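You operate a simulated robot arm through the tools that you are given. There is no shell and no other tool.

You are at the controls of a simulated two-armed robot. One attempt, no reset.

## Task
Clamp the rusty stud in the vice and brush it clean.
Fine: it stays clamped; the brush goes back. Set down upright: brush. What is to be rubbed or washed off counts as gone when no trace of it is left.

Only the result counts: the job must be done as asked and must still hold three seconds after the hand-in. Knocking over, shifting, dropping, spilling or breaking anything else fails it.

## Robot
Two 7-joint arms with two-finger grippers on one trunk that stands fixed in place. Base frame: the origin is at the foot of the trunk, x ahead of it, y to its left, z up; the work surface is at about z = 860. Units: mm, degrees, N and s.
The left shoulder is at [34, 159, 1181], the right one opposite. With the tool pointing down near the work surface each hand reaches from about 260 to 720 mm from the base axis, measured 20 degrees to its own side. Payload 2.45 kg a hand.
The TCP of each hand is the grasp point between the finger pads, 26 mm short of the fingertips. In the tool frame z runs along the fingers and y along their closing line. Largest opening 96 mm; the body of the gripper starts 69 mm behind the TCP.
Orientation is that of the tool frame in the base frame, as [roll, pitch, yaw] about the fixed x, y, z axes, in that order (R = Rz(yaw) Ry(pitch) Rx(roll)). With the fingers straight down and closing along the base's y, the tool's x points along the base's -x, its y along +y and its z along -z.

## Interface
- The arms move only by the tool nudge_tool. It takes "left_deltas", "right_deltas" or both (then of equal length, played together; a hand with none holds still); each is a list of rows, each an object (a shift or turn left out is 0, a gripper value left out holds the last) with "dp": the shift along the base's x, y, z in mm, a list of three; "delta_rot": the turn, a rotation vector about the base's x, y, z in degrees, a list of three; "jaw": the opening, from 0 (shut) to 1 (fully open). In form: [{"dp": [x, y, z], "delta_rot": [wx, wy, wz], "jaw": jaw}, ...]. A call has 1 to 20 rows; each row shifts and turns the commanded pose from where the row before left it. Each row takes 0.2 s and may step no farther than 50 mm and 8.6 degrees from the row before; otherwise, or with a gripper value out of range, the whole call is refused. Where a pose cannot be reached the arm comes as near as it can. A force on the tool above 40 N (or 10 N above the force at the start of the call, whichever is more), or a blocked arm, ends the call early, and 0.2 s more pass. Each finger halts on what it meets, pressing with about 42 N; the grip force reading is that of the motor and also rises with nothing between the fingers. The clock runs only during rows and for 0.2 s after the last one: add rows that do not move to give the fingers time. It gives the time, the measured TCP pose, the force on the tool (base axes), the opening and the grip force at its end, in the units of the frame above (readings bear some noise), with the torque about the TCP (base axes, N m) and any sound that the robot's microphone picked up, and new pictures: "pictures" is both (left out), scene, wrist or none (wrist: the cameras of the hands that moved).
- Cameras (640 x 400 px; columns grow to the right, rows downward): "scene" is now at [83.5, -44.9, 1662]; the picture's right is [-0.52, -0.85, 0.00], its down [-0.59, 0.36, -0.72] and it looks along [0.62, -0.38, -0.69] (base axes); focal length 315 px, centre (320, 200). "left" rides on the left gripper at [82, -3, -98] in its tool frame; the picture's right is [0.04, 1.00, 0.00], its down [-0.73, 0.03, -0.68] and it looks along [-0.68, 0.03, 0.73] (tool axes); focal length 256 px, centre (320, 200). "right" rides on the right gripper at [82, 3, -98] in its tool frame; the picture's right is [-0.04, 1.00, 0.00], its down [-0.73, -0.03, -0.68] and it looks along [-0.68, -0.03, 0.73] (tool axes); focal length 256 px, centre (320, 200). There is no depth. A picture from a camera that has moved, and an enlarged one, comes with that camera's place and axes in the base frame and with its lens.
- lift_body(by): slides the trunk up (or, below 0, down) by that many mm; the arms and the scene camera ride with it, the base frame stays. It gives what a move gives, with no picture.
- aim_head(pan, tilt): turns the head with the scene camera to pan (to the left, within 120 degrees either way) and tilt (down, from -29 to 69), counted from straight ahead of the robot. It gives what a move gives, and a new picture of the scene camera.
- inspect(camera, box): a new picture of the part [left, top, right, bottom] of that camera's present view, enlarged. The clock stands still meanwhile.
- job_done(): hands the job in; it is judged then, once.

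Nothing tells you positions but the pictures and the camera data. Unless the task says otherwise, let go and move clear before handing in.

The tools are called as a command line: name --argument value ..., lists and objects as JSON in quotes. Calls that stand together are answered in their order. nudge_tool: Moves the arms, as the interface text tells. Its arguments: {"type":"object","properties":{"left_deltas":{"type":"array"},"right_deltas":{"type":"array"},"pictures":{"type":"string","enum":["both","scene","wrist","none"]}},"required":[]} The other tools are called the same way: lift_body (by) slides the trunk up or down; aim_head (pan, tilt) turns the head that bears the scene camera; inspect (camera, box) takes an enlarged picture of a part of a camera's view; job_done () hands the job in.

At the start:

```text
clock: 0.0
left_tool_pos: [450.0, -58.2, 1200.1]
left_tool_rot: [-179.9, -0.1, -179.9]
left_wrist_force: [0.1, -1.5, -0.7]
left_wrist_torque: [-0.01, 0.01, 0.01]
left_grip_width: 95.9
left_grip_force: 0.0
right_tool_pos: [407.1, -477.4, 1266.3]
right_tool_rot: [180.0, -0.1, 179.9]
right_wrist_force: [0.1, -0.5, 0.3]
right_wrist_torque: [0.0, 0.0, -0.01]
right_grip_width: 95.8
right_grip_force: 0.1
trunk travel left (down, up): [-350.0, 217.0]
head pan, tilt: [-31.3, 43.5]
```

scene: 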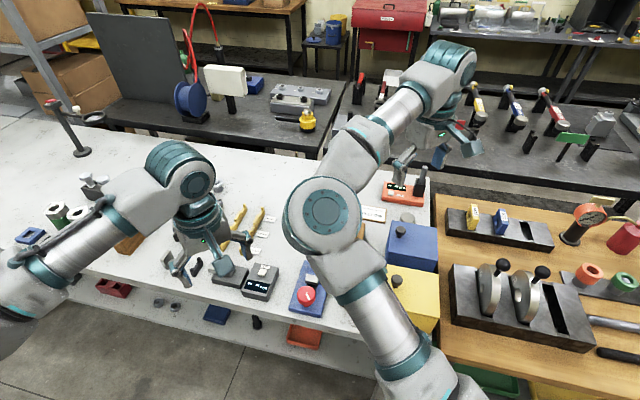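
right: 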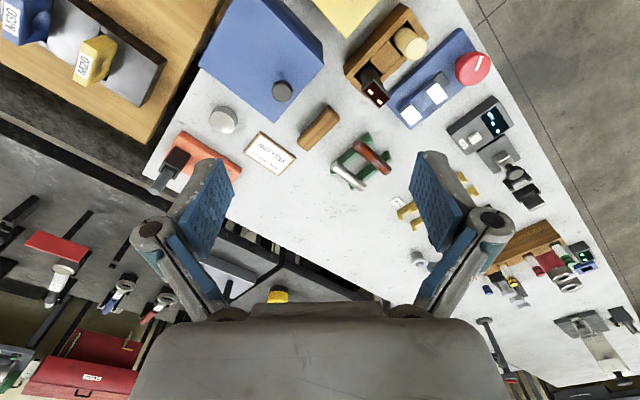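
left: 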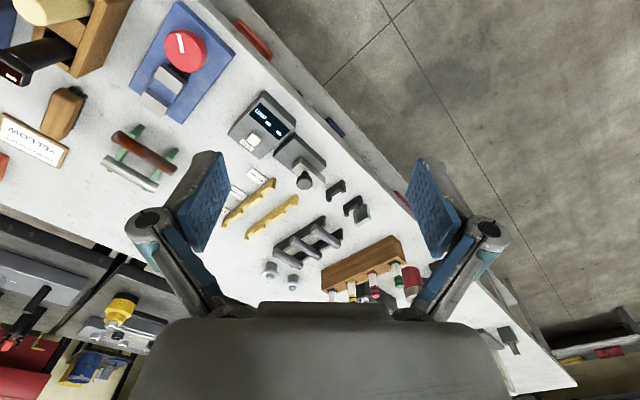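

I see a cluttered bench with many items; I need to find the vice, the rusty stud and the brush. I'll enlarge the views first.

inspect --camera "right" --box '[140, 0, 400, 200]'

inspect --camera "right" --box '[320, 80, 640, 300]'

inspect --camera "left" --box '[0, 0, 320, 200]'

inspect --camera "left" --box '[180, 80, 500, 310]'

inspect --camera "scene" --box '[0, 150, 320, 350]'

inspect --camera "scene" --box '[280, 100, 460, 320]'

```text
2.00 times, centred on (270, 100) of right
camera zoom: at [325.9, -473.7, 1364.4], right [0.04, 1.0, 0.0], down [0.73, -0.03, 0.68], along [0.68, -0.03, -0.74], focal length 512 px, centre (420, 400)
```

zoom: 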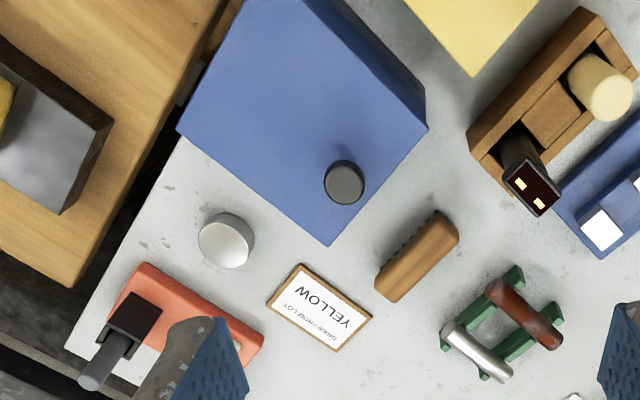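

```text
1.82 times, centred on (480, 190) of right
camera zoom: at [325.9, -473.7, 1364.4], right [0.04, 1.0, 0.0], down [0.73, -0.03, 0.68], along [0.68, -0.03, -0.74], focal length 465 px, centre (29, 218)
```

zoom: 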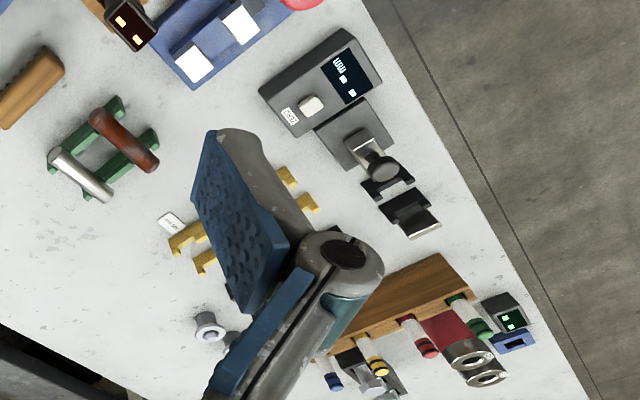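

```text
2.00 times, centred on (160, 100) of left
camera zoom: at [368.1, -62.6, 1299.8], right [-0.04, 1.0, 0.0], down [0.73, 0.03, 0.68], along [0.68, 0.03, -0.73], focal length 512 px, centre (640, 400)
```

zoom: 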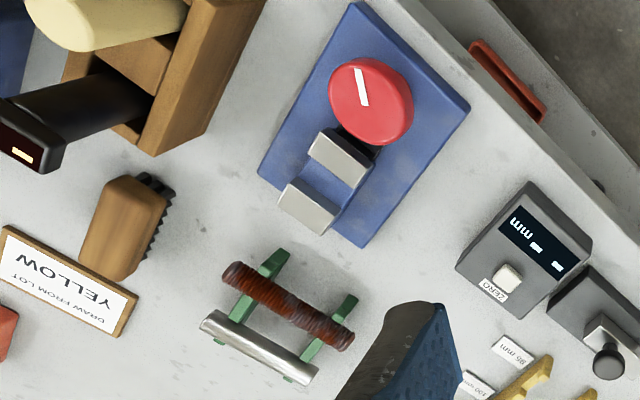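

```text
1.74 times, centred on (340, 195) of left
camera zoom: at [368.1, -62.6, 1299.8], right [-0.04, 1.0, 0.0], down [0.73, 0.03, 0.68], along [0.68, 0.03, -0.73], focal length 445 px, centre (285, 209)
```

zoom: 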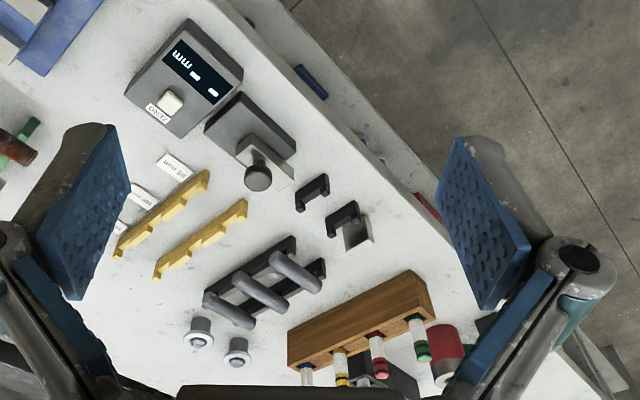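

```text
2.00 times, centred on (160, 250) of scene
camera zoom: at [83.5, -44.9, 1662.0], right [-0.52, -0.85, 0.0], down [-0.59, 0.36, -0.72], along [0.62, -0.38, -0.69], focal length 629 px, centre (640, 100)
```

zoom: 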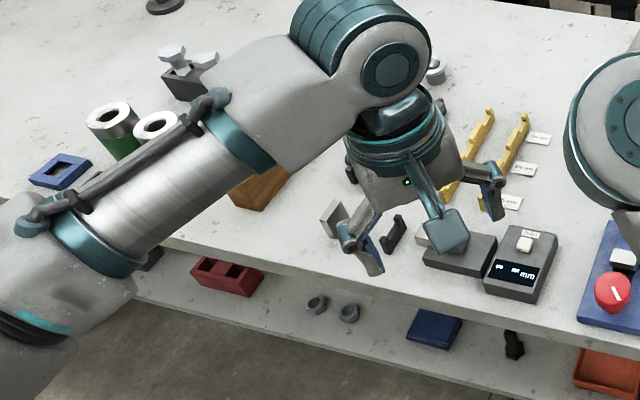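

```text
1.82 times, centred on (370, 210) of scene
camera zoom: at [83.5, -44.9, 1662.0], right [-0.52, -0.85, 0.0], down [-0.59, 0.36, -0.72], along [0.62, -0.38, -0.69], focal length 572 px, centre (229, 182)
```

zoom: 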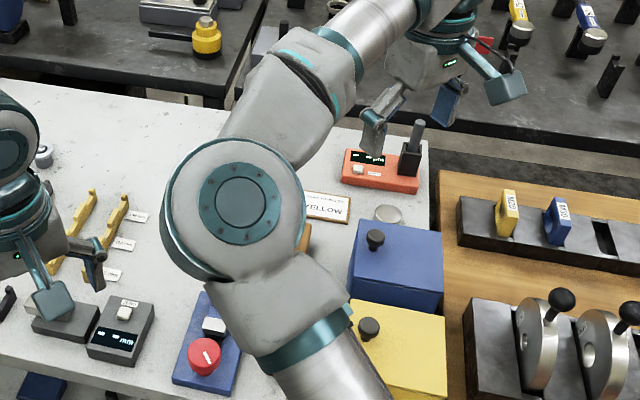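

The rusty stud appears to lie on a green cradle near (644, -379), the vice is likely the blue plate with two grey jaws and a red knob near (497, -272), and the brush is the wooden block with black bristles near (570, -488). I'll bring the right hand's camera closer to the vice and move the left hand aside.

nudge_tool --left_deltas '[{"dp": [0, 28, 0]}, {"dp": [0, 28, 0]}, {"dp": [0, 28, 0]}, {"dp": [0, 28, 0]}, {"dp": [0, 28, 0]}, {"dp": [0, 28, 0]}]' --right_deltas '[{"dp": [-9, 29, -33], "jaw": 1}, {"dp": [-9, 29, -33]}, {"dp": [-9, 29, -33]}, {"dp": [-9, 29, -33]}, {"dp": [-9, 29, -33]}, {"dp": [-9, 29, -33]}]'

```text
clock: 1.4
left_tool_pos: [447.1, 114.9, 1202.4]
left_tool_rot: [-179.9, 0.2, -179.9]
left_wrist_force: [-0.1, -0.3, 0.3]
left_wrist_torque: [-0.01, 0.01, -0.02]
left_grip_width: 95.9
left_grip_force: 0.0
right_tool_pos: [360.7, -405.6, 1073.3]
right_tool_rot: [-179.9, 0.3, -180.0]
right_wrist_force: [0.1, -0.1, -0.1]
right_wrist_torque: [-0.02, 0.01, -0.02]
right_grip_width: 95.9
right_grip_force: 0.1
right hand out of reach, approached as far as the arm can: row 3, 4, 5, 6
trunk travel left (down, up): [-350.0, 217.0]
head pan, tilt: [-31.3, 43.5]
camera scene: at [83.2, -39.5, 1662.1], right [-0.52, -0.85, 0.0], down [-0.59, 0.36, -0.72], along [0.62, -0.38, -0.69], focal length 315 px, centre (320, 200)
camera right: at [279.3, -402.2, 1172.1], right [0.04, 1.0, 0.0], down [0.73, -0.03, 0.68], along [0.68, -0.03, -0.73], focal length 256 px, centre (320, 200)
camera left: at [365.7, 110.9, 1301.1], right [-0.04, 1.0, 0.0], down [0.73, 0.03, 0.68], along [0.68, 0.03, -0.73], focal length 256 px, centre (320, 200)
```

scene: 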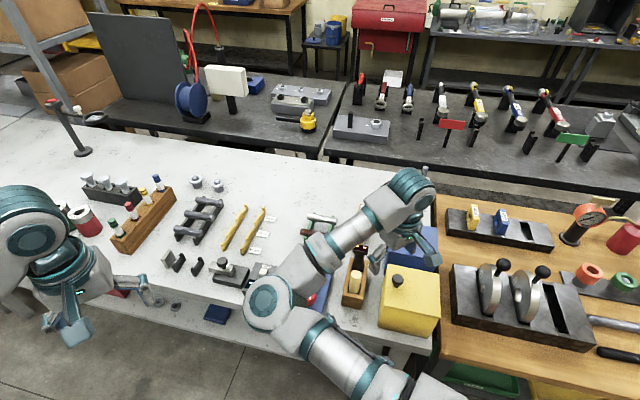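
right: 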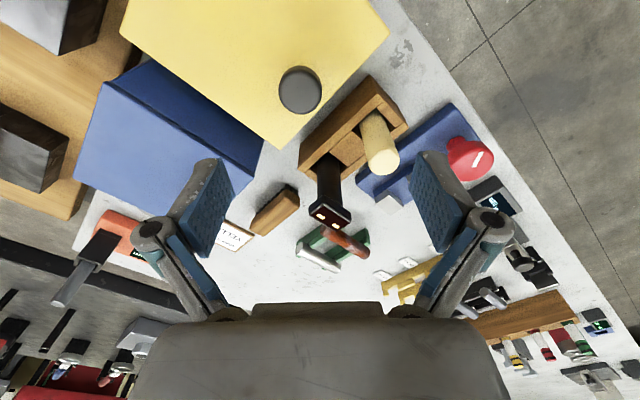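
left: 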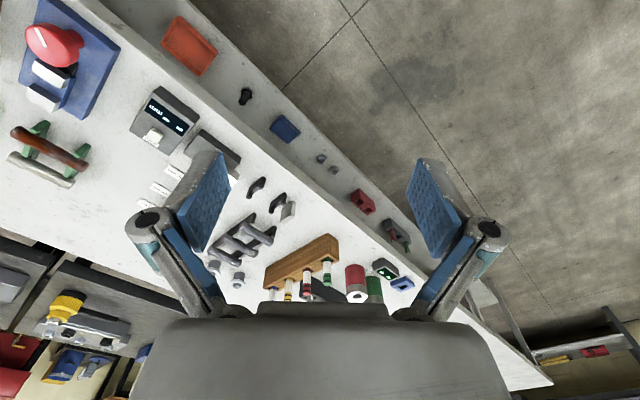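

The right hand was limited by reach. I'll enlarge the area around the wooden tray, brush and vice to identify them.

inspect --camera "right" --box '[230, 60, 430, 280]'

inspect --camera "left" --box '[0, 0, 240, 200]'

inspect --camera "scene" --box '[290, 190, 450, 340]'

```text
1.82 times, centred on (330, 170) of right
camera zoom: at [279.3, -402.2, 1172.1], right [0.04, 1.0, 0.0], down [0.73, -0.03, 0.68], along [0.68, -0.03, -0.73], focal length 465 px, centre (302, 254)
```

zoom: 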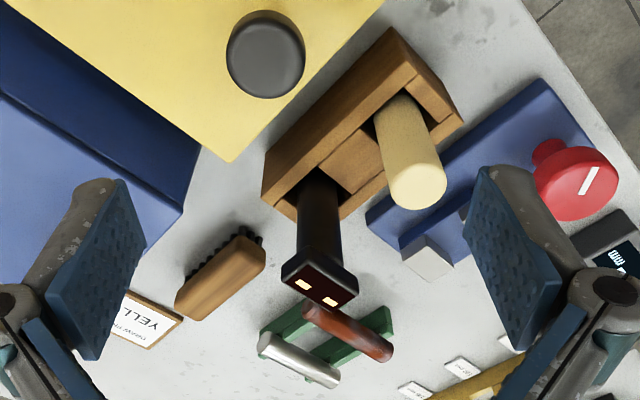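

```text
2.00 times, centred on (120, 100) of left
camera zoom: at [365.7, 110.9, 1301.1], right [-0.04, 1.0, 0.0], down [0.73, 0.03, 0.68], along [0.68, 0.03, -0.73], focal length 512 px, centre (720, 400)
```

zoom: 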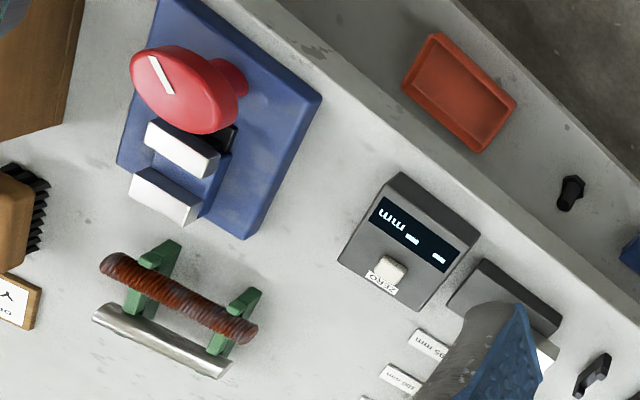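

```text
2.67 times, centred on (370, 265) of scene
camera zoom: at [83.2, -39.5, 1662.1], right [-0.52, -0.85, 0.0], down [-0.59, 0.36, -0.72], along [0.62, -0.38, -0.69], focal length 839 px, centre (187, 27)
```

zoom: 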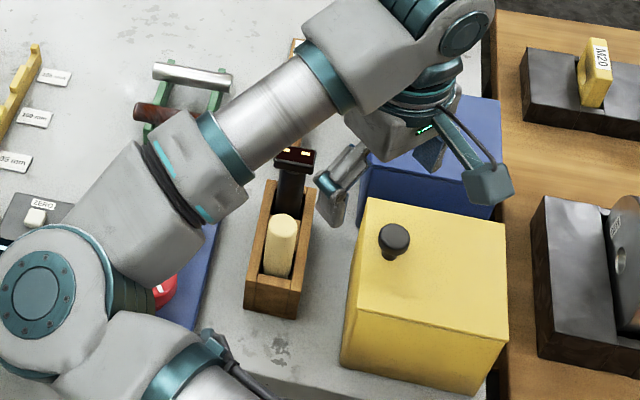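

The vice has a vertical-axis red knob near (458, -234), with jaws near (504, -283) and (539, -318). The stud lies on green holders, and the brush stands bristles-down. I'll move the right hand forward over the vice for a closer look.

nudge_tool --right_deltas '[{"dp": [28, 6, 0]}, {"dp": [28, 6, 0]}, {"dp": [28, 6, 0]}, {"dp": [28, 6, 0]}, {"dp": [28, 6, 0]}, {"dp": [0, 0, 0]}]'

```text
clock: 2.8
left_tool_pos: [448.5, 112.0, 1202.2]
left_tool_rot: [-179.9, 0.2, -180.0]
left_wrist_force: [0.7, -0.2, 0.3]
left_wrist_torque: [0.0, -0.02, 0.0]
left_grip_width: 96.1
left_grip_force: 0.2
right_tool_pos: [500.9, -381.6, 1072.2]
right_tool_rot: [179.9, 0.1, 179.9]
right_wrist_force: [-0.8, -0.1, 0.0]
right_wrist_torque: [0.02, 0.01, -0.01]
right_grip_width: 95.8
right_grip_force: 0.0
right hand out of reach, approached as far as the arm can: row 1
trunk travel left (down, up): [-350.0, 217.0]
head pan, tilt: [-31.3, 43.5]
camera scene: at [83.6, -42.5, 1662.1], right [-0.52, -0.85, 0.0], down [-0.59, 0.36, -0.72], along [0.62, -0.38, -0.69], focal length 315 px, centre (320, 200)
camera right: at [419.2, -378.7, 1170.9], right [0.04, 1.0, 0.0], down [0.73, -0.03, 0.68], along [0.68, -0.03, -0.73], focal length 256 px, centre (320, 200)
```

scene: 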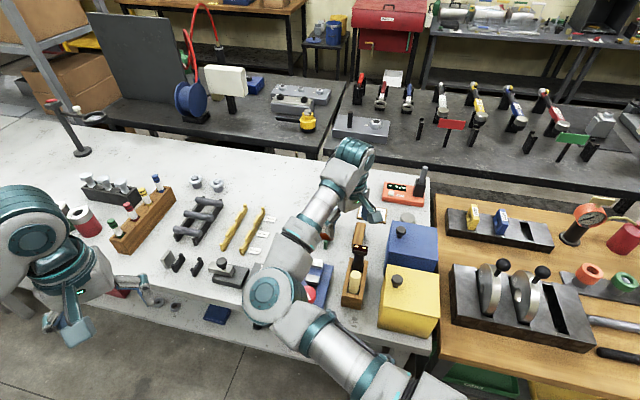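
right: 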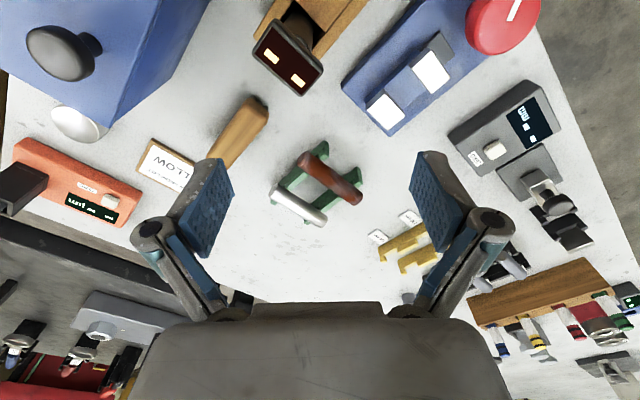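

The right hand is now over the area and can see the vice, stud and brush. I'll enlarge each.

inspect --camera "right" --box '[330, 0, 570, 150]'

inspect --camera "right" --box '[190, 80, 390, 240]'

```text
2.67 times, centred on (450, 75) of right
camera zoom: at [419.2, -378.7, 1170.9], right [0.04, 1.0, 0.0], down [0.73, -0.03, 0.68], along [0.68, -0.03, -0.73], focal length 683 px, centre (-27, 533)
```

zoom: 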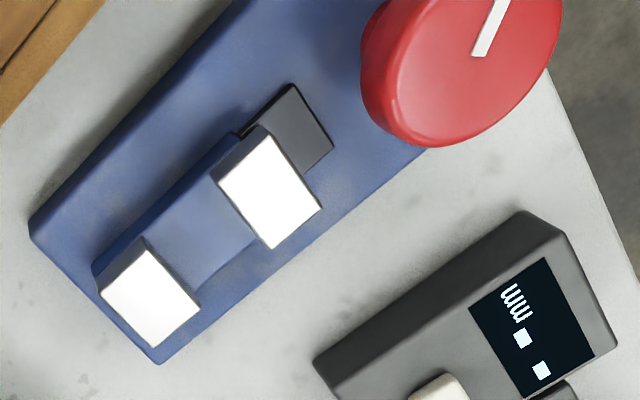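

```text
2.50 times, centred on (290, 160) of right
camera zoom: at [419.2, -378.7, 1170.9], right [0.04, 1.0, 0.0], down [0.73, -0.03, 0.68], along [0.68, -0.03, -0.73], focal length 640 px, centre (395, 300)
```

zoom: 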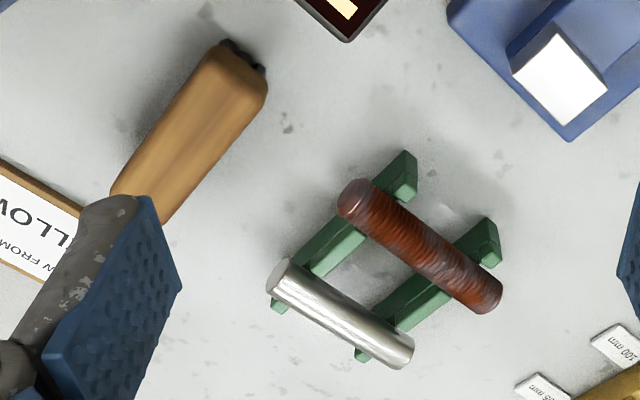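

The vice has two jaws about 36 mm wide with a ~36 mm gap along the (1,-1) direction over a raised bed, and the stud lies along (1,1) at about (637, -374, 892). I'll turn the right hand 45° and hover over the stud for a close look.

nudge_tool --right_deltas '[{"dp": [22, 1, -10], "delta_rot": [0, 0, 7.5]}, {"dp": [22, 1, -10], "delta_rot": [0, 0, 7.5]}, {"dp": [22, 1, -10], "delta_rot": [0, 0, 7.5]}, {"dp": [22, 1, -10], "delta_rot": [0, 0, 7.5]}, {"dp": [22, 1, -10], "delta_rot": [0, 0, 7.5]}, {"dp": [22, 1, -10], "delta_rot": [0, 0, 7.5]}, {"dp": [0, 0, 0]}]'

```text
clock: 4.4
left_tool_pos: [447.7, 112.2, 1203.1]
left_tool_rot: [180.0, 0.1, 180.0]
left_wrist_force: [0.6, 0.3, 0.3]
left_wrist_torque: [0.01, 0.01, 0.01]
left_grip_width: 95.8
left_grip_force: 0.0
right_tool_pos: [630.8, -376.6, 1014.0]
right_tool_rot: [-180.0, 0.1, -135.0]
right_wrist_force: [-0.5, -0.3, 0.7]
right_wrist_torque: [-0.04, 0.01, -0.01]
right_grip_width: 95.9
right_grip_force: 0.0
trunk travel left (down, up): [-350.0, 217.0]
head pan, tilt: [-31.3, 43.5]
camera scene: at [84.4, -42.7, 1662.0], right [-0.52, -0.85, 0.0], down [-0.59, 0.36, -0.72], along [0.62, -0.38, -0.69], focal length 315 px, centre (320, 200)
camera right: at [572.2, -433.2, 1112.4], right [-0.68, 0.73, 0.0], down [0.54, 0.5, 0.68], along [0.5, 0.46, -0.73], focal length 256 px, centre (320, 200)
```

scene: 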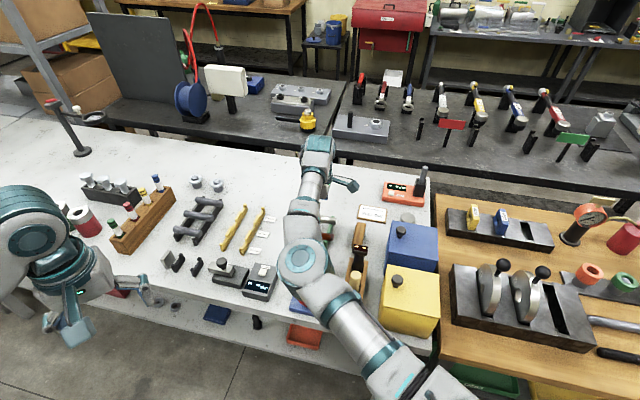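
right: 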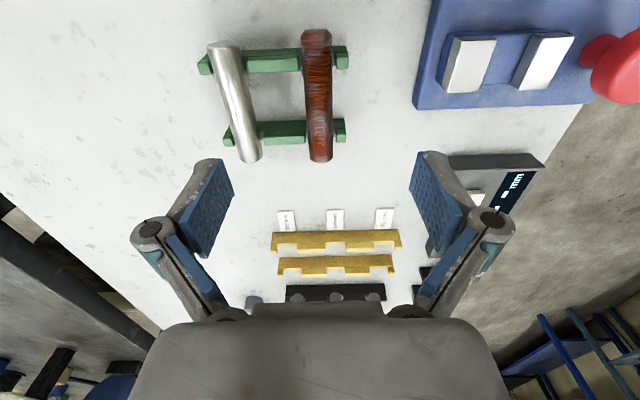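

The stud is vertical in the hand camera's view, so the hand is about aligned with it. Let me enlarge the stud and the vice.

inspect --camera "right" --box '[190, 10, 390, 180]'

inspect --camera "right" --box '[400, 0, 640, 150]'

```text
2.35 times, centred on (290, 95) of right
camera zoom: at [572.2, -433.2, 1112.4], right [-0.68, 0.73, 0.0], down [0.54, 0.5, 0.68], along [0.5, 0.46, -0.73], focal length 602 px, centre (391, 447)
```

zoom: 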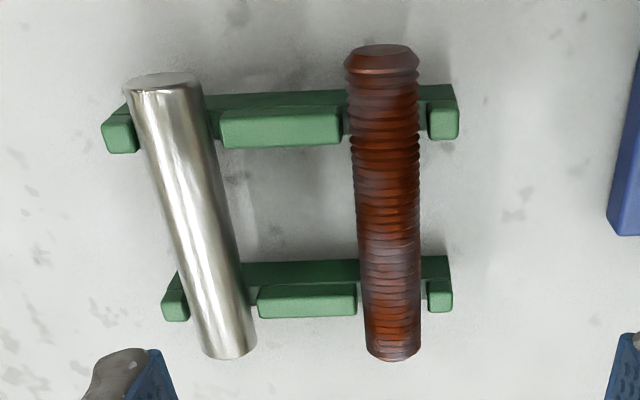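

```text
2.67 times, centred on (520, 75) of right
camera zoom: at [572.2, -433.2, 1112.4], right [-0.68, 0.73, 0.0], down [0.54, 0.5, 0.68], along [0.5, 0.46, -0.73], focal length 683 px, centre (-213, 533)
```

zoom: 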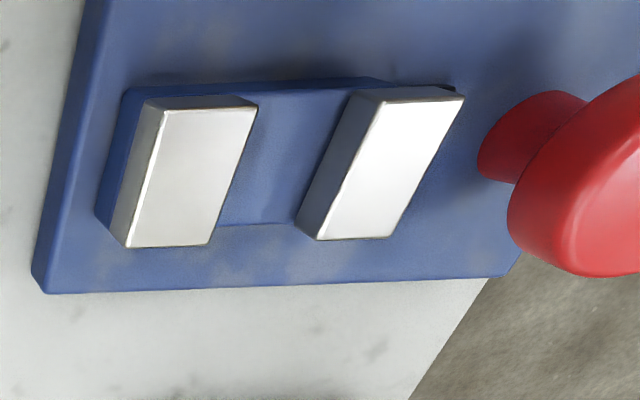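

The stud is ~24 mm thick, ~106 mm long, lying in notched green bars; its centre is near (639, -372). I'll come lower to measure heights better.

nudge_tool --right_deltas '[{"dp": [5, 1, -28]}, {"dp": [5, 1, -28]}, {"dp": [0, 0, 0]}]' --pictures "wrist"

inspect --camera "right" --box '[190, 0, 430, 150]'

```text
clock: 5.2
left_tool_pos: [446.5, 111.6, 1203.2]
left_tool_rot: [179.9, 0.2, -179.9]
left_wrist_force: [-0.3, 0.0, 0.2]
left_wrist_torque: [-0.03, 0.02, -0.08]
left_grip_width: 96.0
left_grip_force: 0.1
right_tool_pos: [642.7, -374.1, 957.8]
right_tool_rot: [180.0, 0.2, -135.1]
right_wrist_force: [-0.2, 0.1, 0.4]
right_wrist_torque: [0.02, -0.02, 0.0]
right_grip_width: 96.2
right_grip_force: 0.0
trunk travel left (down, up): [-350.0, 217.0]
head pan, tilt: [-31.3, 43.5]
camera right: at [583.2, -430.0, 1055.9], right [-0.68, 0.74, 0.0], down [0.54, 0.5, 0.68], along [0.5, 0.46, -0.73], focal length 256 px, centre (320, 200)
```

right: 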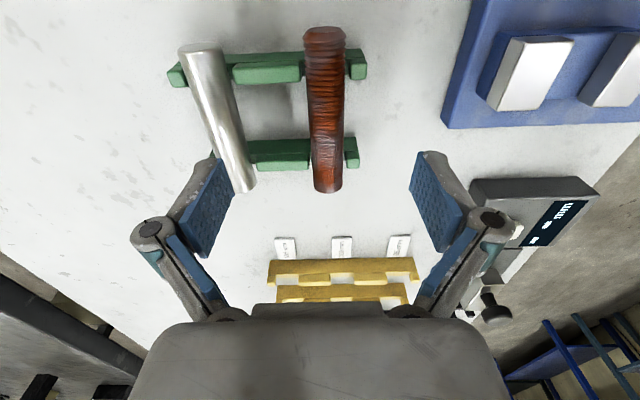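

```text
2.67 times, centred on (310, 75) of right
camera zoom: at [583.2, -430.0, 1055.9], right [-0.68, 0.74, 0.0], down [0.54, 0.5, 0.68], along [0.5, 0.46, -0.73], focal length 683 px, centre (347, 533)
```

zoom: 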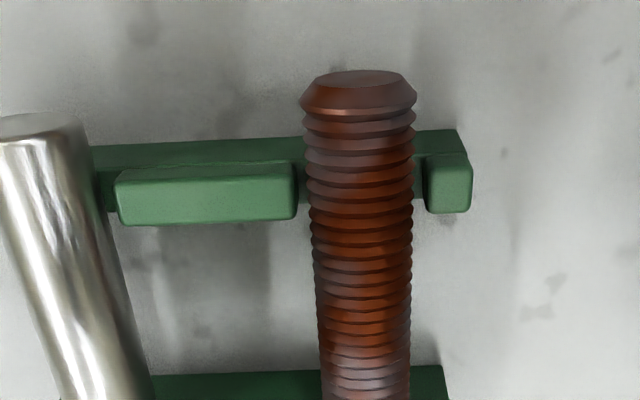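

The right hand is nearly centred over the stud. I'll narrow the jaw to ~60 mm to stay clear of the shiny rod, then descend around the stud's middle between the bars.

nudge_tool --right_deltas '[{"dp": [-2.5, 2.5, 0], "jaw": 0.62}, {"dp": [0, 0, 0]}, {"dp": [0, 0, -20]}, {"dp": [0, 0, -20]}, {"dp": [0, 0, 0]}]' --pictures "wrist"

```text
clock: 6.4
left_tool_pos: [447.8, 112.2, 1202.2]
left_tool_rot: [-179.8, 0.1, 179.9]
left_wrist_force: [0.5, 0.1, -0.3]
left_wrist_torque: [-0.01, -0.02, -0.03]
left_grip_width: 96.0
left_grip_force: 0.0
right_tool_pos: [639.5, -372.7, 919.8]
right_tool_rot: [179.9, 0.1, -135.0]
right_wrist_force: [-0.6, -0.2, 0.2]
right_wrist_torque: [0.0, -0.03, 0.01]
right_grip_width: 59.5
right_grip_force: 0.1
trunk travel left (down, up): [-350.0, 217.0]
head pan, tilt: [-31.3, 43.5]
camera right: at [578.9, -427.9, 1018.1], right [-0.68, 0.74, 0.0], down [0.54, 0.5, 0.68], along [0.5, 0.46, -0.73], focal length 256 px, centre (320, 200)
```

right: 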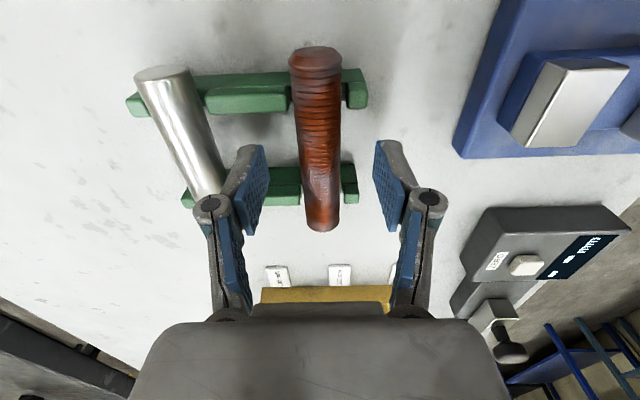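

The stud sits between the fingers. I'll narrow slightly and descend the last ~27 mm.

nudge_tool --right_deltas '[{"dp": [0, 0, 0], "jaw": 0.5}, {"dp": [0, 0, -14]}, {"dp": [0, 0, -13]}, {"dp": [0, 0, 0]}]' --pictures "wrist"

```text
clock: 7.4
left_tool_pos: [447.8, 111.8, 1202.6]
left_tool_rot: [-179.9, 0.1, 179.9]
left_wrist_force: [-0.8, 0.0, -0.4]
left_wrist_torque: [0.0, 0.01, 0.03]
left_grip_width: 96.2
left_grip_force: 0.0
right_tool_pos: [639.5, -372.0, 895.0]
right_tool_rot: [-180.0, 0.1, -135.1]
right_wrist_force: [-0.3, 0.1, -0.2]
right_wrist_torque: [0.01, 0.01, 0.0]
right_grip_width: 48.1
right_grip_force: 0.1
trunk travel left (down, up): [-350.0, 217.0]
head pan, tilt: [-31.3, 43.5]
camera right: at [579.6, -427.8, 992.4], right [-0.68, 0.74, 0.0], down [0.54, 0.5, 0.68], along [0.5, 0.46, -0.73], focal length 256 px, centre (320, 200)
```

right: 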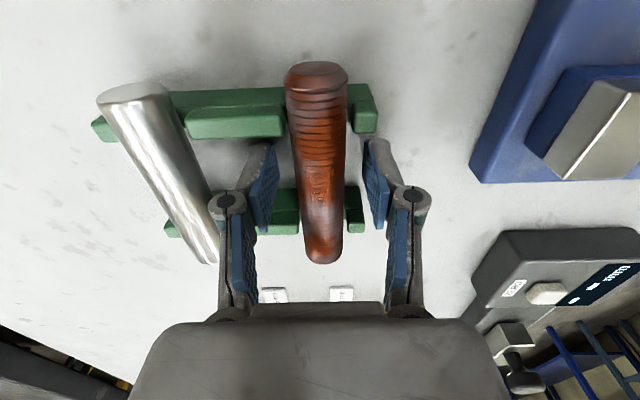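

Fingers straddle the stud's middle. Closing on it.

nudge_tool --right_deltas '[{"jaw": 0}, {"dp": [0, 0, 0]}, {"dp": [0, 0, 0]}]' --pictures "wrist"

inspect --camera "right" --box '[200, 40, 440, 280]'

```text
clock: 8.2
left_tool_pos: [449.1, 112.1, 1201.9]
left_tool_rot: [-179.9, 0.0, -179.9]
left_wrist_force: [1.3, -1.8, 0.4]
left_wrist_torque: [-0.04, -0.03, 0.0]
left_grip_width: 96.0
left_grip_force: 0.1
right_tool_pos: [640.2, -372.1, 895.7]
right_tool_rot: [-180.0, 0.0, -135.1]
right_wrist_force: [0.9, -0.7, -0.3]
right_wrist_torque: [-0.04, 0.01, 0.03]
right_grip_width: 21.3
right_grip_force: 42.1
trunk travel left (down, up): [-350.0, 217.0]
head pan, tilt: [-31.3, 43.5]
camera right: at [579.7, -427.8, 992.3], right [-0.68, 0.74, 0.0], down [0.54, 0.5, 0.68], along [0.5, 0.46, -0.73], focal length 256 px, centre (320, 200)
```

right: 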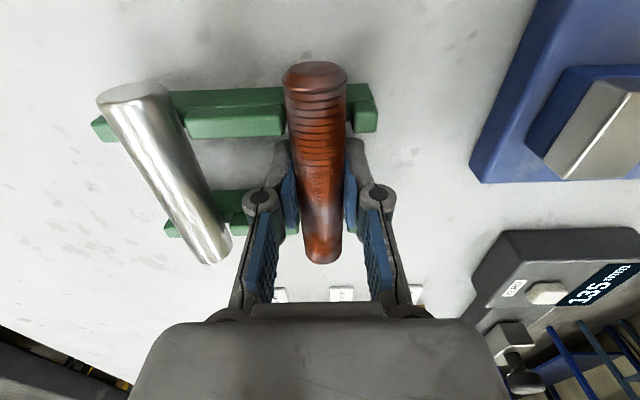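

```text
1.67 times, centred on (320, 160) of right
camera zoom: at [579.7, -427.8, 992.3], right [-0.68, 0.74, 0.0], down [0.54, 0.5, 0.68], along [0.5, 0.46, -0.73], focal length 427 px, centre (320, 267)
```

zoom: 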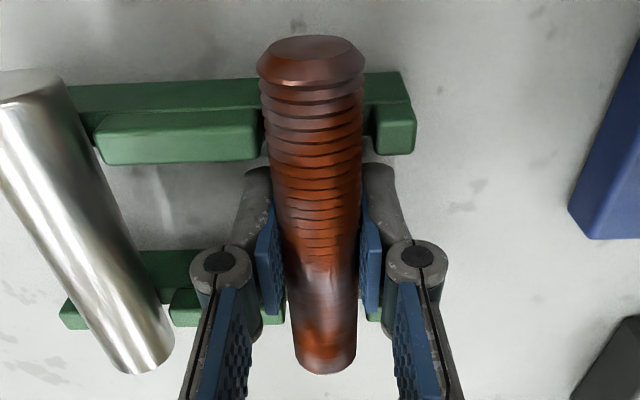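

The stud is gripped (width 21.3 mm, axis about z≈899). I'll lift it slightly, then shift it ~15 mm along its axis on the rack so an end overhangs enough to be gripped from the end.

nudge_tool --right_deltas '[{"dp": [0, 0, 8]}, {"dp": [0, 0, 12]}, {"dp": [0, 0, 10]}, {"dp": [0, 0, 0]}]' --pictures "both"

inspect --camera "right" --box '[200, 20, 440, 280]'

```text
clock: 9.2
left_tool_pos: [444.7, 114.8, 1204.1]
left_tool_rot: [-179.8, 0.3, -179.9]
left_wrist_force: [-0.6, -0.3, -0.3]
left_wrist_torque: [-0.02, 0.03, 0.02]
left_grip_width: 95.9
left_grip_force: 0.1
right_tool_pos: [638.0, -371.0, 929.9]
right_tool_rot: [-179.5, 0.2, -135.1]
right_wrist_force: [0.9, -1.2, 24.0]
right_wrist_torque: [-0.15, 0.07, 0.17]
right_grip_width: 6.1
right_grip_force: 28.5
trunk travel left (down, up): [-350.0, 217.0]
head pan, tilt: [-31.3, 43.5]
camera scene: at [78.4, -37.9, 1662.9], right [-0.52, -0.85, 0.0], down [-0.59, 0.36, -0.73], along [0.62, -0.38, -0.69], focal length 315 px, centre (320, 200)
camera right: at [577.1, -426.3, 1028.0], right [-0.68, 0.74, -0.01], down [0.54, 0.5, 0.68], along [0.51, 0.46, -0.73], focal length 256 px, centre (320, 200)
```

scene: 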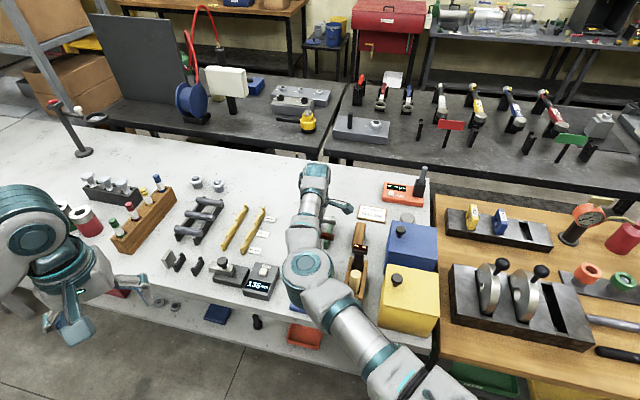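
right: 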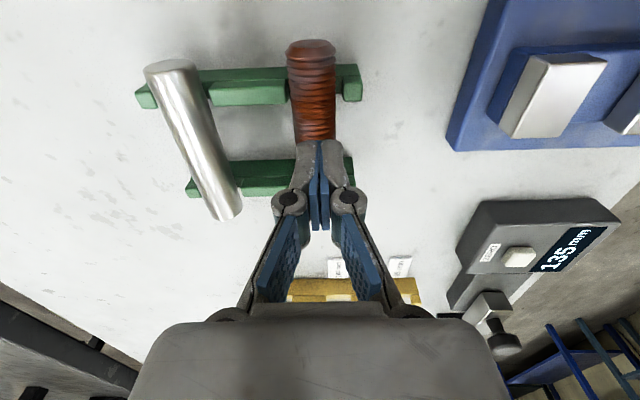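

```text
1.54 times, centred on (320, 150) of right
camera zoom: at [577.1, -426.3, 1028.0], right [-0.68, 0.74, -0.01], down [0.54, 0.5, 0.68], along [0.51, 0.46, -0.73], focal length 394 px, centre (320, 277)
```

zoom: 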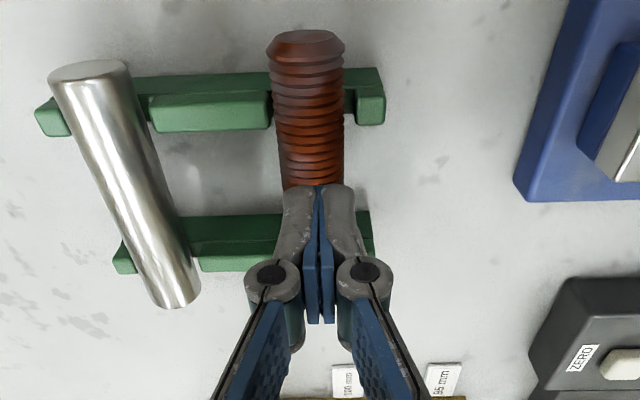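

The fingers slipped off the stud upward (width 6 mm, pinching its top). I'll raise clear and open, then re-look at the stud.

nudge_tool --right_deltas '[{"dp": [0, 0, 12]}, {"dp": [0, 0, 15], "jaw": 0.5}, {"dp": [0, 0, 0]}]' --pictures "wrist"

inspect --camera "right" --box '[200, 20, 440, 280]'

```text
clock: 10.0
left_tool_pos: [448.7, 111.8, 1201.3]
left_tool_rot: [-180.0, 0.1, -179.9]
left_wrist_force: [-0.4, 0.4, 0.2]
left_wrist_torque: [0.0, 0.03, 0.02]
left_grip_width: 96.0
left_grip_force: 0.1
right_tool_pos: [639.5, -372.1, 950.1]
right_tool_rot: [180.0, 0.1, -135.0]
right_wrist_force: [0.6, 0.4, -0.3]
right_wrist_torque: [0.0, -0.02, 0.0]
right_grip_width: 48.3
right_grip_force: 0.0
trunk travel left (down, up): [-350.0, 217.0]
head pan, tilt: [-31.3, 43.5]
camera right: at [580.3, -427.7, 1048.9], right [-0.68, 0.74, 0.0], down [0.54, 0.5, 0.68], along [0.5, 0.46, -0.73], focal length 256 px, centre (320, 200)
```

right: 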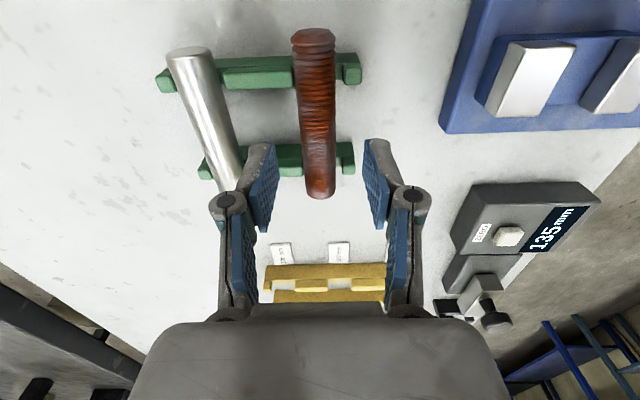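

```text
1.54 times, centred on (320, 150) of right
camera zoom: at [580.3, -427.7, 1048.9], right [-0.68, 0.74, 0.0], down [0.54, 0.5, 0.68], along [0.5, 0.46, -0.73], focal length 394 px, centre (320, 277)
```

zoom: 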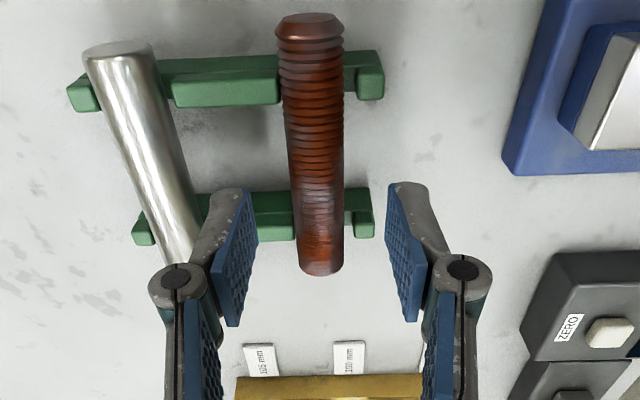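

The stud is unmoved in its rack. I'll re-grip with the TCP at the axis height (≈893.5) and lift in small steps while watching the force.

nudge_tool --right_deltas '[{"dp": [0, 0, -20]}, {"dp": [0, 0, -20]}, {"dp": [0, 0, -17]}, {"dp": [0, 0, 0]}, {"jaw": 0}, {"dp": [0, 0, 0]}, {"dp": [0, 0, 0]}, {"dp": [0, 0, 0]}]' --pictures "none"

nudge_tool --right_deltas '[{"dp": [0, 0, 2]}, {"dp": [0, 0, 2]}, {"dp": [0, 0, 0]}]' --pictures "wrist"

```text
clock: 11.8
left_tool_pos: [448.1, 111.9, 1202.0]
left_tool_rot: [180.0, 0.1, -179.9]
left_wrist_force: [-0.5, 0.5, 0.4]
left_wrist_torque: [-0.01, -0.02, 0.04]
left_grip_width: 95.8
left_grip_force: 0.1
right_tool_pos: [639.0, -373.7, 891.5]
right_tool_rot: [179.9, 0.1, -135.1]
right_wrist_force: [-1.2, -0.3, -0.6]
right_wrist_torque: [0.07, -0.08, -0.03]
right_grip_width: 21.5
right_grip_force: 42.2
trunk travel left (down, up): [-350.0, 217.0]
head pan, tilt: [-31.3, 43.5]
```

```text
clock: 12.6
left_tool_pos: [448.4, 111.9, 1201.7]
left_tool_rot: [-179.9, 0.1, -179.9]
left_wrist_force: [0.2, -0.1, 0.7]
left_wrist_torque: [-0.02, 0.0, 0.01]
left_grip_width: 96.4
left_grip_force: 0.1
right_tool_pos: [640.8, -373.7, 895.3]
right_tool_rot: [-180.0, 0.1, -135.0]
right_wrist_force: [-0.5, 0.1, -3.3]
right_wrist_torque: [-0.04, -0.04, -0.05]
right_grip_width: 21.3
right_grip_force: 41.8
trunk travel left (down, up): [-350.0, 217.0]
head pan, tilt: [-31.3, 43.5]
camera right: at [580.3, -428.5, 993.5], right [-0.68, 0.74, 0.0], down [0.54, 0.5, 0.68], along [0.5, 0.46, -0.73], focal length 256 px, centre (320, 200)
```

right: 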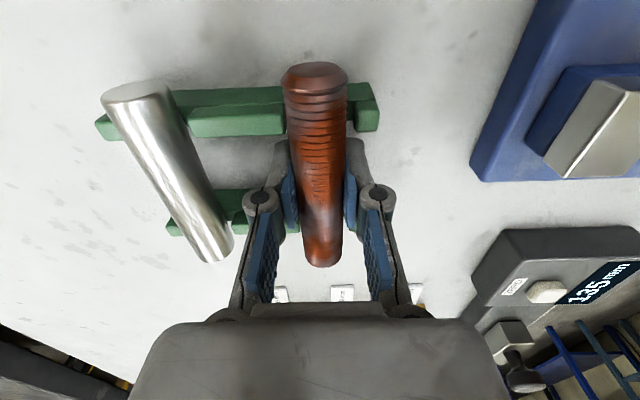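

The tool now carries about 3 N, so the stud is lifting. I'll raise gently.

nudge_tool --right_deltas '[{"dp": [0, 0, 3]}, {"dp": [0, 0, 3]}, {"dp": [0, 0, 3]}, {"dp": [0, 0, 3]}, {"dp": [0, 0, 0]}]' --pictures "wrist"

```text
clock: 13.8
left_tool_pos: [447.0, 111.9, 1201.4]
left_tool_rot: [180.0, 0.1, -180.0]
left_wrist_force: [-0.6, 0.0, -0.6]
left_wrist_torque: [0.01, -0.01, 0.01]
left_grip_width: 96.2
left_grip_force: 0.1
right_tool_pos: [638.6, -372.9, 906.4]
right_tool_rot: [-180.0, 0.1, -135.2]
right_wrist_force: [0.1, -0.1, -3.9]
right_wrist_torque: [0.0, -0.02, 0.0]
right_grip_width: 21.4
right_grip_force: 42.2
trunk travel left (down, up): [-350.0, 217.0]
head pan, tilt: [-31.3, 43.5]
camera right: at [579.2, -428.8, 1005.2], right [-0.68, 0.74, 0.0], down [0.54, 0.5, 0.68], along [0.5, 0.46, -0.73], focal length 256 px, centre (320, 200)
```

right: 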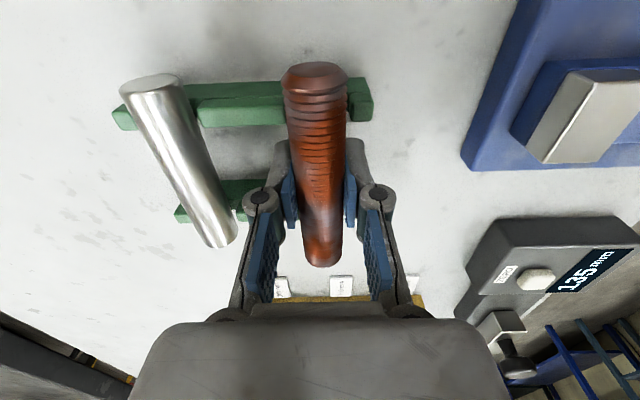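

The stud is held securely, 14 mm above its notches. I'll shift it 13 mm along its axis and lower it back onto the bars.

nudge_tool --right_deltas '[{"dp": [3.1, 3.1, 0]}, {"dp": [3.1, 3.1, 0]}, {"dp": [3.0, 3.0, 0]}, {"dp": [0, 0, -4]}, {"dp": [0, 0, -4]}, {"dp": [0, 0, -3]}, {"dp": [0, 0, 0]}]' --pictures "wrist"

```text
clock: 15.4
left_tool_pos: [448.2, 111.7, 1202.3]
left_tool_rot: [179.9, 0.1, 180.0]
left_wrist_force: [0.1, 0.5, 0.5]
left_wrist_torque: [0.0, -0.02, -0.05]
left_grip_width: 96.0
left_grip_force: 0.1
right_tool_pos: [649.0, -363.8, 896.5]
right_tool_rot: [180.0, 0.1, -135.1]
right_wrist_force: [-0.5, 0.1, -4.6]
right_wrist_torque: [-0.01, 0.05, 0.04]
right_grip_width: 21.6
right_grip_force: 42.0
trunk travel left (down, up): [-350.0, 217.0]
head pan, tilt: [-31.3, 43.5]
camera right: at [589.3, -419.5, 995.5], right [-0.68, 0.74, 0.0], down [0.54, 0.5, 0.68], along [0.5, 0.46, -0.73], focal length 256 px, centre (320, 200)
```

right: 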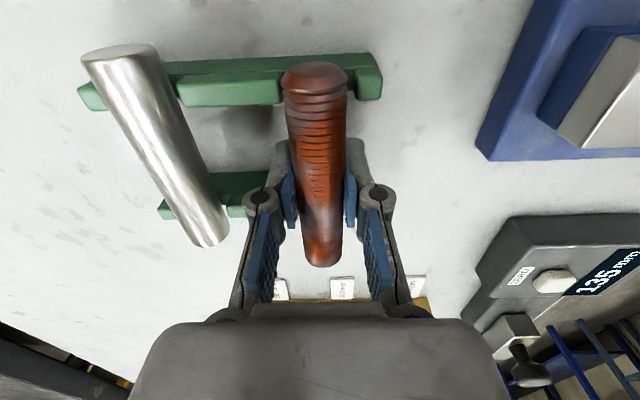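

Still carrying the stud (−4.6 N); lowering the last few mm to contact.

nudge_tool --right_deltas '[{"dp": [0, 0, -2]}, {"dp": [0, 0, -2]}, {"dp": [0, 0, -1]}, {"dp": [0, 0, 0]}]' --pictures "none"

```text
clock: 16.4
left_tool_pos: [448.5, 112.4, 1202.0]
left_tool_rot: [-179.9, 0.1, -179.9]
left_wrist_force: [0.2, -0.5, -0.1]
left_wrist_torque: [0.01, 0.0, -0.01]
left_grip_width: 96.1
left_grip_force: 0.1
right_tool_pos: [649.2, -364.2, 892.6]
right_tool_rot: [-180.0, 0.2, -135.1]
right_wrist_force: [-0.7, 0.4, -3.7]
right_wrist_torque: [0.02, 0.02, -0.01]
right_grip_width: 21.6
right_grip_force: 41.7
trunk travel left (down, up): [-350.0, 217.0]
head pan, tilt: [-31.3, 43.5]
```

nudge_tool --right_deltas '[{"dp": [0, 0, -1]}, {"dp": [0, 0, -1]}, {"dp": [0, 0, 0]}]' --pictures "wrist"

```text
clock: 17.2
left_tool_pos: [448.0, 111.5, 1201.7]
left_tool_rot: [-179.8, 0.1, -179.9]
left_wrist_force: [0.0, -0.1, 0.8]
left_wrist_torque: [0.01, -0.02, -0.03]
left_grip_width: 96.1
left_grip_force: 0.2
right_tool_pos: [649.6, -363.8, 891.2]
right_tool_rot: [-179.8, 0.1, -135.1]
right_wrist_force: [2.7, -4.8, 9.4]
right_wrist_torque: [-0.27, 0.29, 0.07]
right_grip_width: 21.3
right_grip_force: 41.6
trunk travel left (down, up): [-350.0, 217.0]
head pan, tilt: [-31.3, 43.5]
camera right: at [588.9, -419.2, 989.7], right [-0.68, 0.74, 0.0], down [0.54, 0.5, 0.68], along [0.5, 0.46, -0.73], focal length 256 px, centre (320, 200)
```

right: 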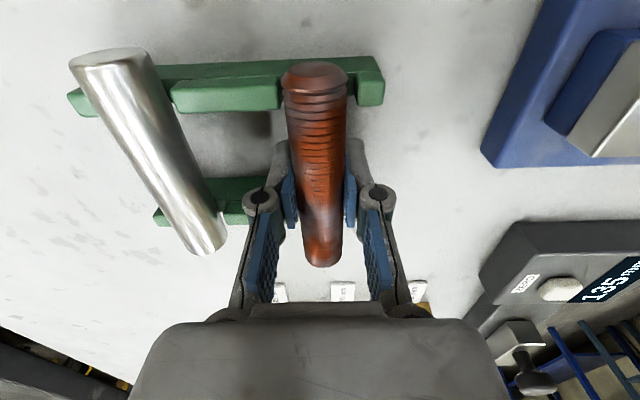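

Contact with the rack (about 13 N). I'll ease off and open the fingers.

nudge_tool --right_deltas '[{"dp": [0, 0, 1]}, {"jaw": 0.3}, {"jaw": 0.5}, {"dp": [0, 0, 0]}]' --pictures "wrist"

inspect --camera "right" --box '[200, 40, 440, 280]'

```text
clock: 18.2
left_tool_pos: [447.7, 111.4, 1201.8]
left_tool_rot: [-180.0, 0.1, -180.0]
left_wrist_force: [0.0, 0.3, -0.5]
left_wrist_torque: [0.01, 0.01, -0.03]
left_grip_width: 96.1
left_grip_force: 0.1
right_tool_pos: [649.0, -363.0, 890.1]
right_tool_rot: [-179.9, 0.1, -135.1]
right_wrist_force: [-0.8, 0.0, 0.0]
right_wrist_torque: [-0.03, 0.02, -0.01]
right_grip_width: 47.8
right_grip_force: 0.0
trunk travel left (down, up): [-350.0, 217.0]
head pan, tilt: [-31.3, 43.5]
camera right: at [589.9, -418.4, 989.2], right [-0.68, 0.74, 0.0], down [0.54, 0.5, 0.68], along [0.5, 0.46, -0.73], focal length 256 px, centre (320, 200)
```

right: 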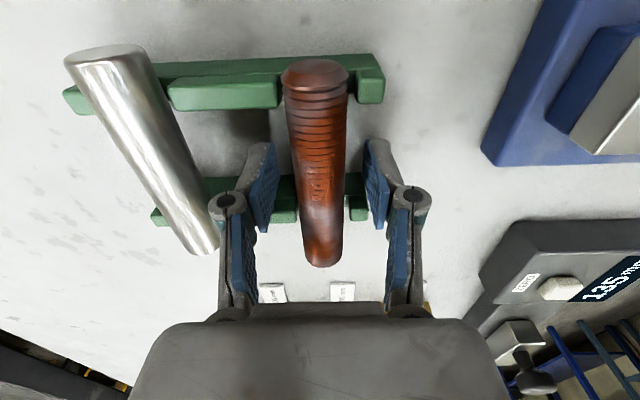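

```text
1.67 times, centred on (320, 160) of right
camera zoom: at [589.9, -418.4, 989.2], right [-0.68, 0.74, 0.0], down [0.54, 0.5, 0.68], along [0.5, 0.46, -0.73], focal length 427 px, centre (320, 267)
```

zoom: 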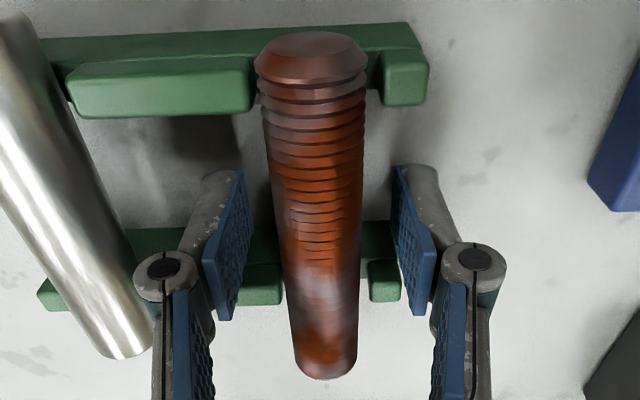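

The stud rests on the rack with its far end overhanging. I'll rise and move 46 mm towards its far end.

nudge_tool --right_deltas '[{"dp": [0, 0, 20]}, {"dp": [0, 0, 22]}, {"dp": [8.1, 8.1, 0]}, {"dp": [8.1, 8.1, 0]}, {"dp": [8.1, 8.1, 0]}, {"dp": [8.1, 8.1, 0]}, {"dp": [0, 0, 0]}]' --pictures "wrist"

```text
clock: 19.8
left_tool_pos: [447.1, 111.7, 1202.5]
left_tool_rot: [180.0, 0.1, 179.9]
left_wrist_force: [-0.4, 0.1, -0.3]
left_wrist_torque: [0.01, -0.02, -0.03]
left_grip_width: 96.0
left_grip_force: 0.1
right_tool_pos: [684.8, -330.9, 933.5]
right_tool_rot: [179.9, 0.0, -135.1]
right_wrist_force: [0.1, -0.2, -0.5]
right_wrist_torque: [0.02, -0.01, -0.05]
right_grip_width: 48.3
right_grip_force: 0.1
trunk travel left (down, up): [-350.0, 217.0]
head pan, tilt: [-31.3, 43.5]
camera right: at [624.7, -386.9, 1031.0], right [-0.68, 0.74, 0.0], down [0.54, 0.5, 0.68], along [0.5, 0.46, -0.73], focal length 256 px, centre (320, 200)
```

right: 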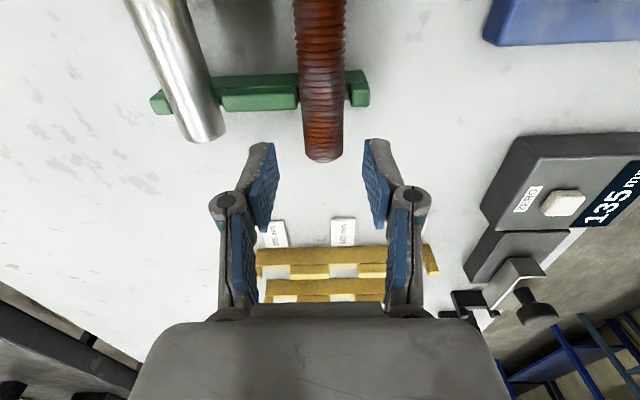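

The far end overhangs the bar by about 25 mm. I'll align and descend onto it.

nudge_tool --right_deltas '[{"dp": [-3.8, -2.2, 0]}, {"dp": [0, 0, -15]}, {"dp": [0, 0, -10]}, {"dp": [0, 0, 0]}]' --pictures "wrist"

inspect --camera "right" --box '[200, 20, 440, 260]'

```text
clock: 20.8
left_tool_pos: [446.9, 111.5, 1202.4]
left_tool_rot: [-180.0, 0.0, 179.9]
left_wrist_force: [-0.5, 0.0, -0.3]
left_wrist_torque: [0.01, 0.0, 0.03]
left_grip_width: 95.8
left_grip_force: 0.1
right_tool_pos: [678.6, -333.3, 908.9]
right_tool_rot: [-180.0, 0.2, -135.1]
right_wrist_force: [0.2, 0.9, -0.1]
right_wrist_torque: [-0.03, 0.0, -0.01]
right_grip_width: 48.1
right_grip_force: 0.1
trunk travel left (down, up): [-350.0, 217.0]
head pan, tilt: [-31.3, 43.5]
camera right: at [619.0, -389.8, 1006.5], right [-0.68, 0.74, 0.0], down [0.54, 0.5, 0.68], along [0.5, 0.46, -0.73], focal length 256 px, centre (320, 200)
```

right: 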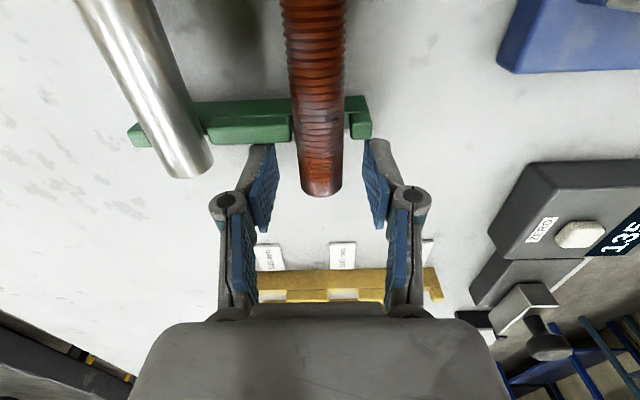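

```text
1.67 times, centred on (320, 140) of right
camera zoom: at [619.0, -389.8, 1006.5], right [-0.68, 0.74, 0.0], down [0.54, 0.5, 0.68], along [0.5, 0.46, -0.73], focal length 427 px, centre (320, 300)
```

zoom: 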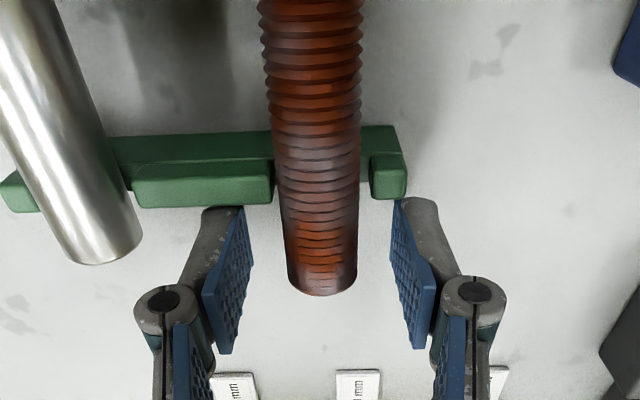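

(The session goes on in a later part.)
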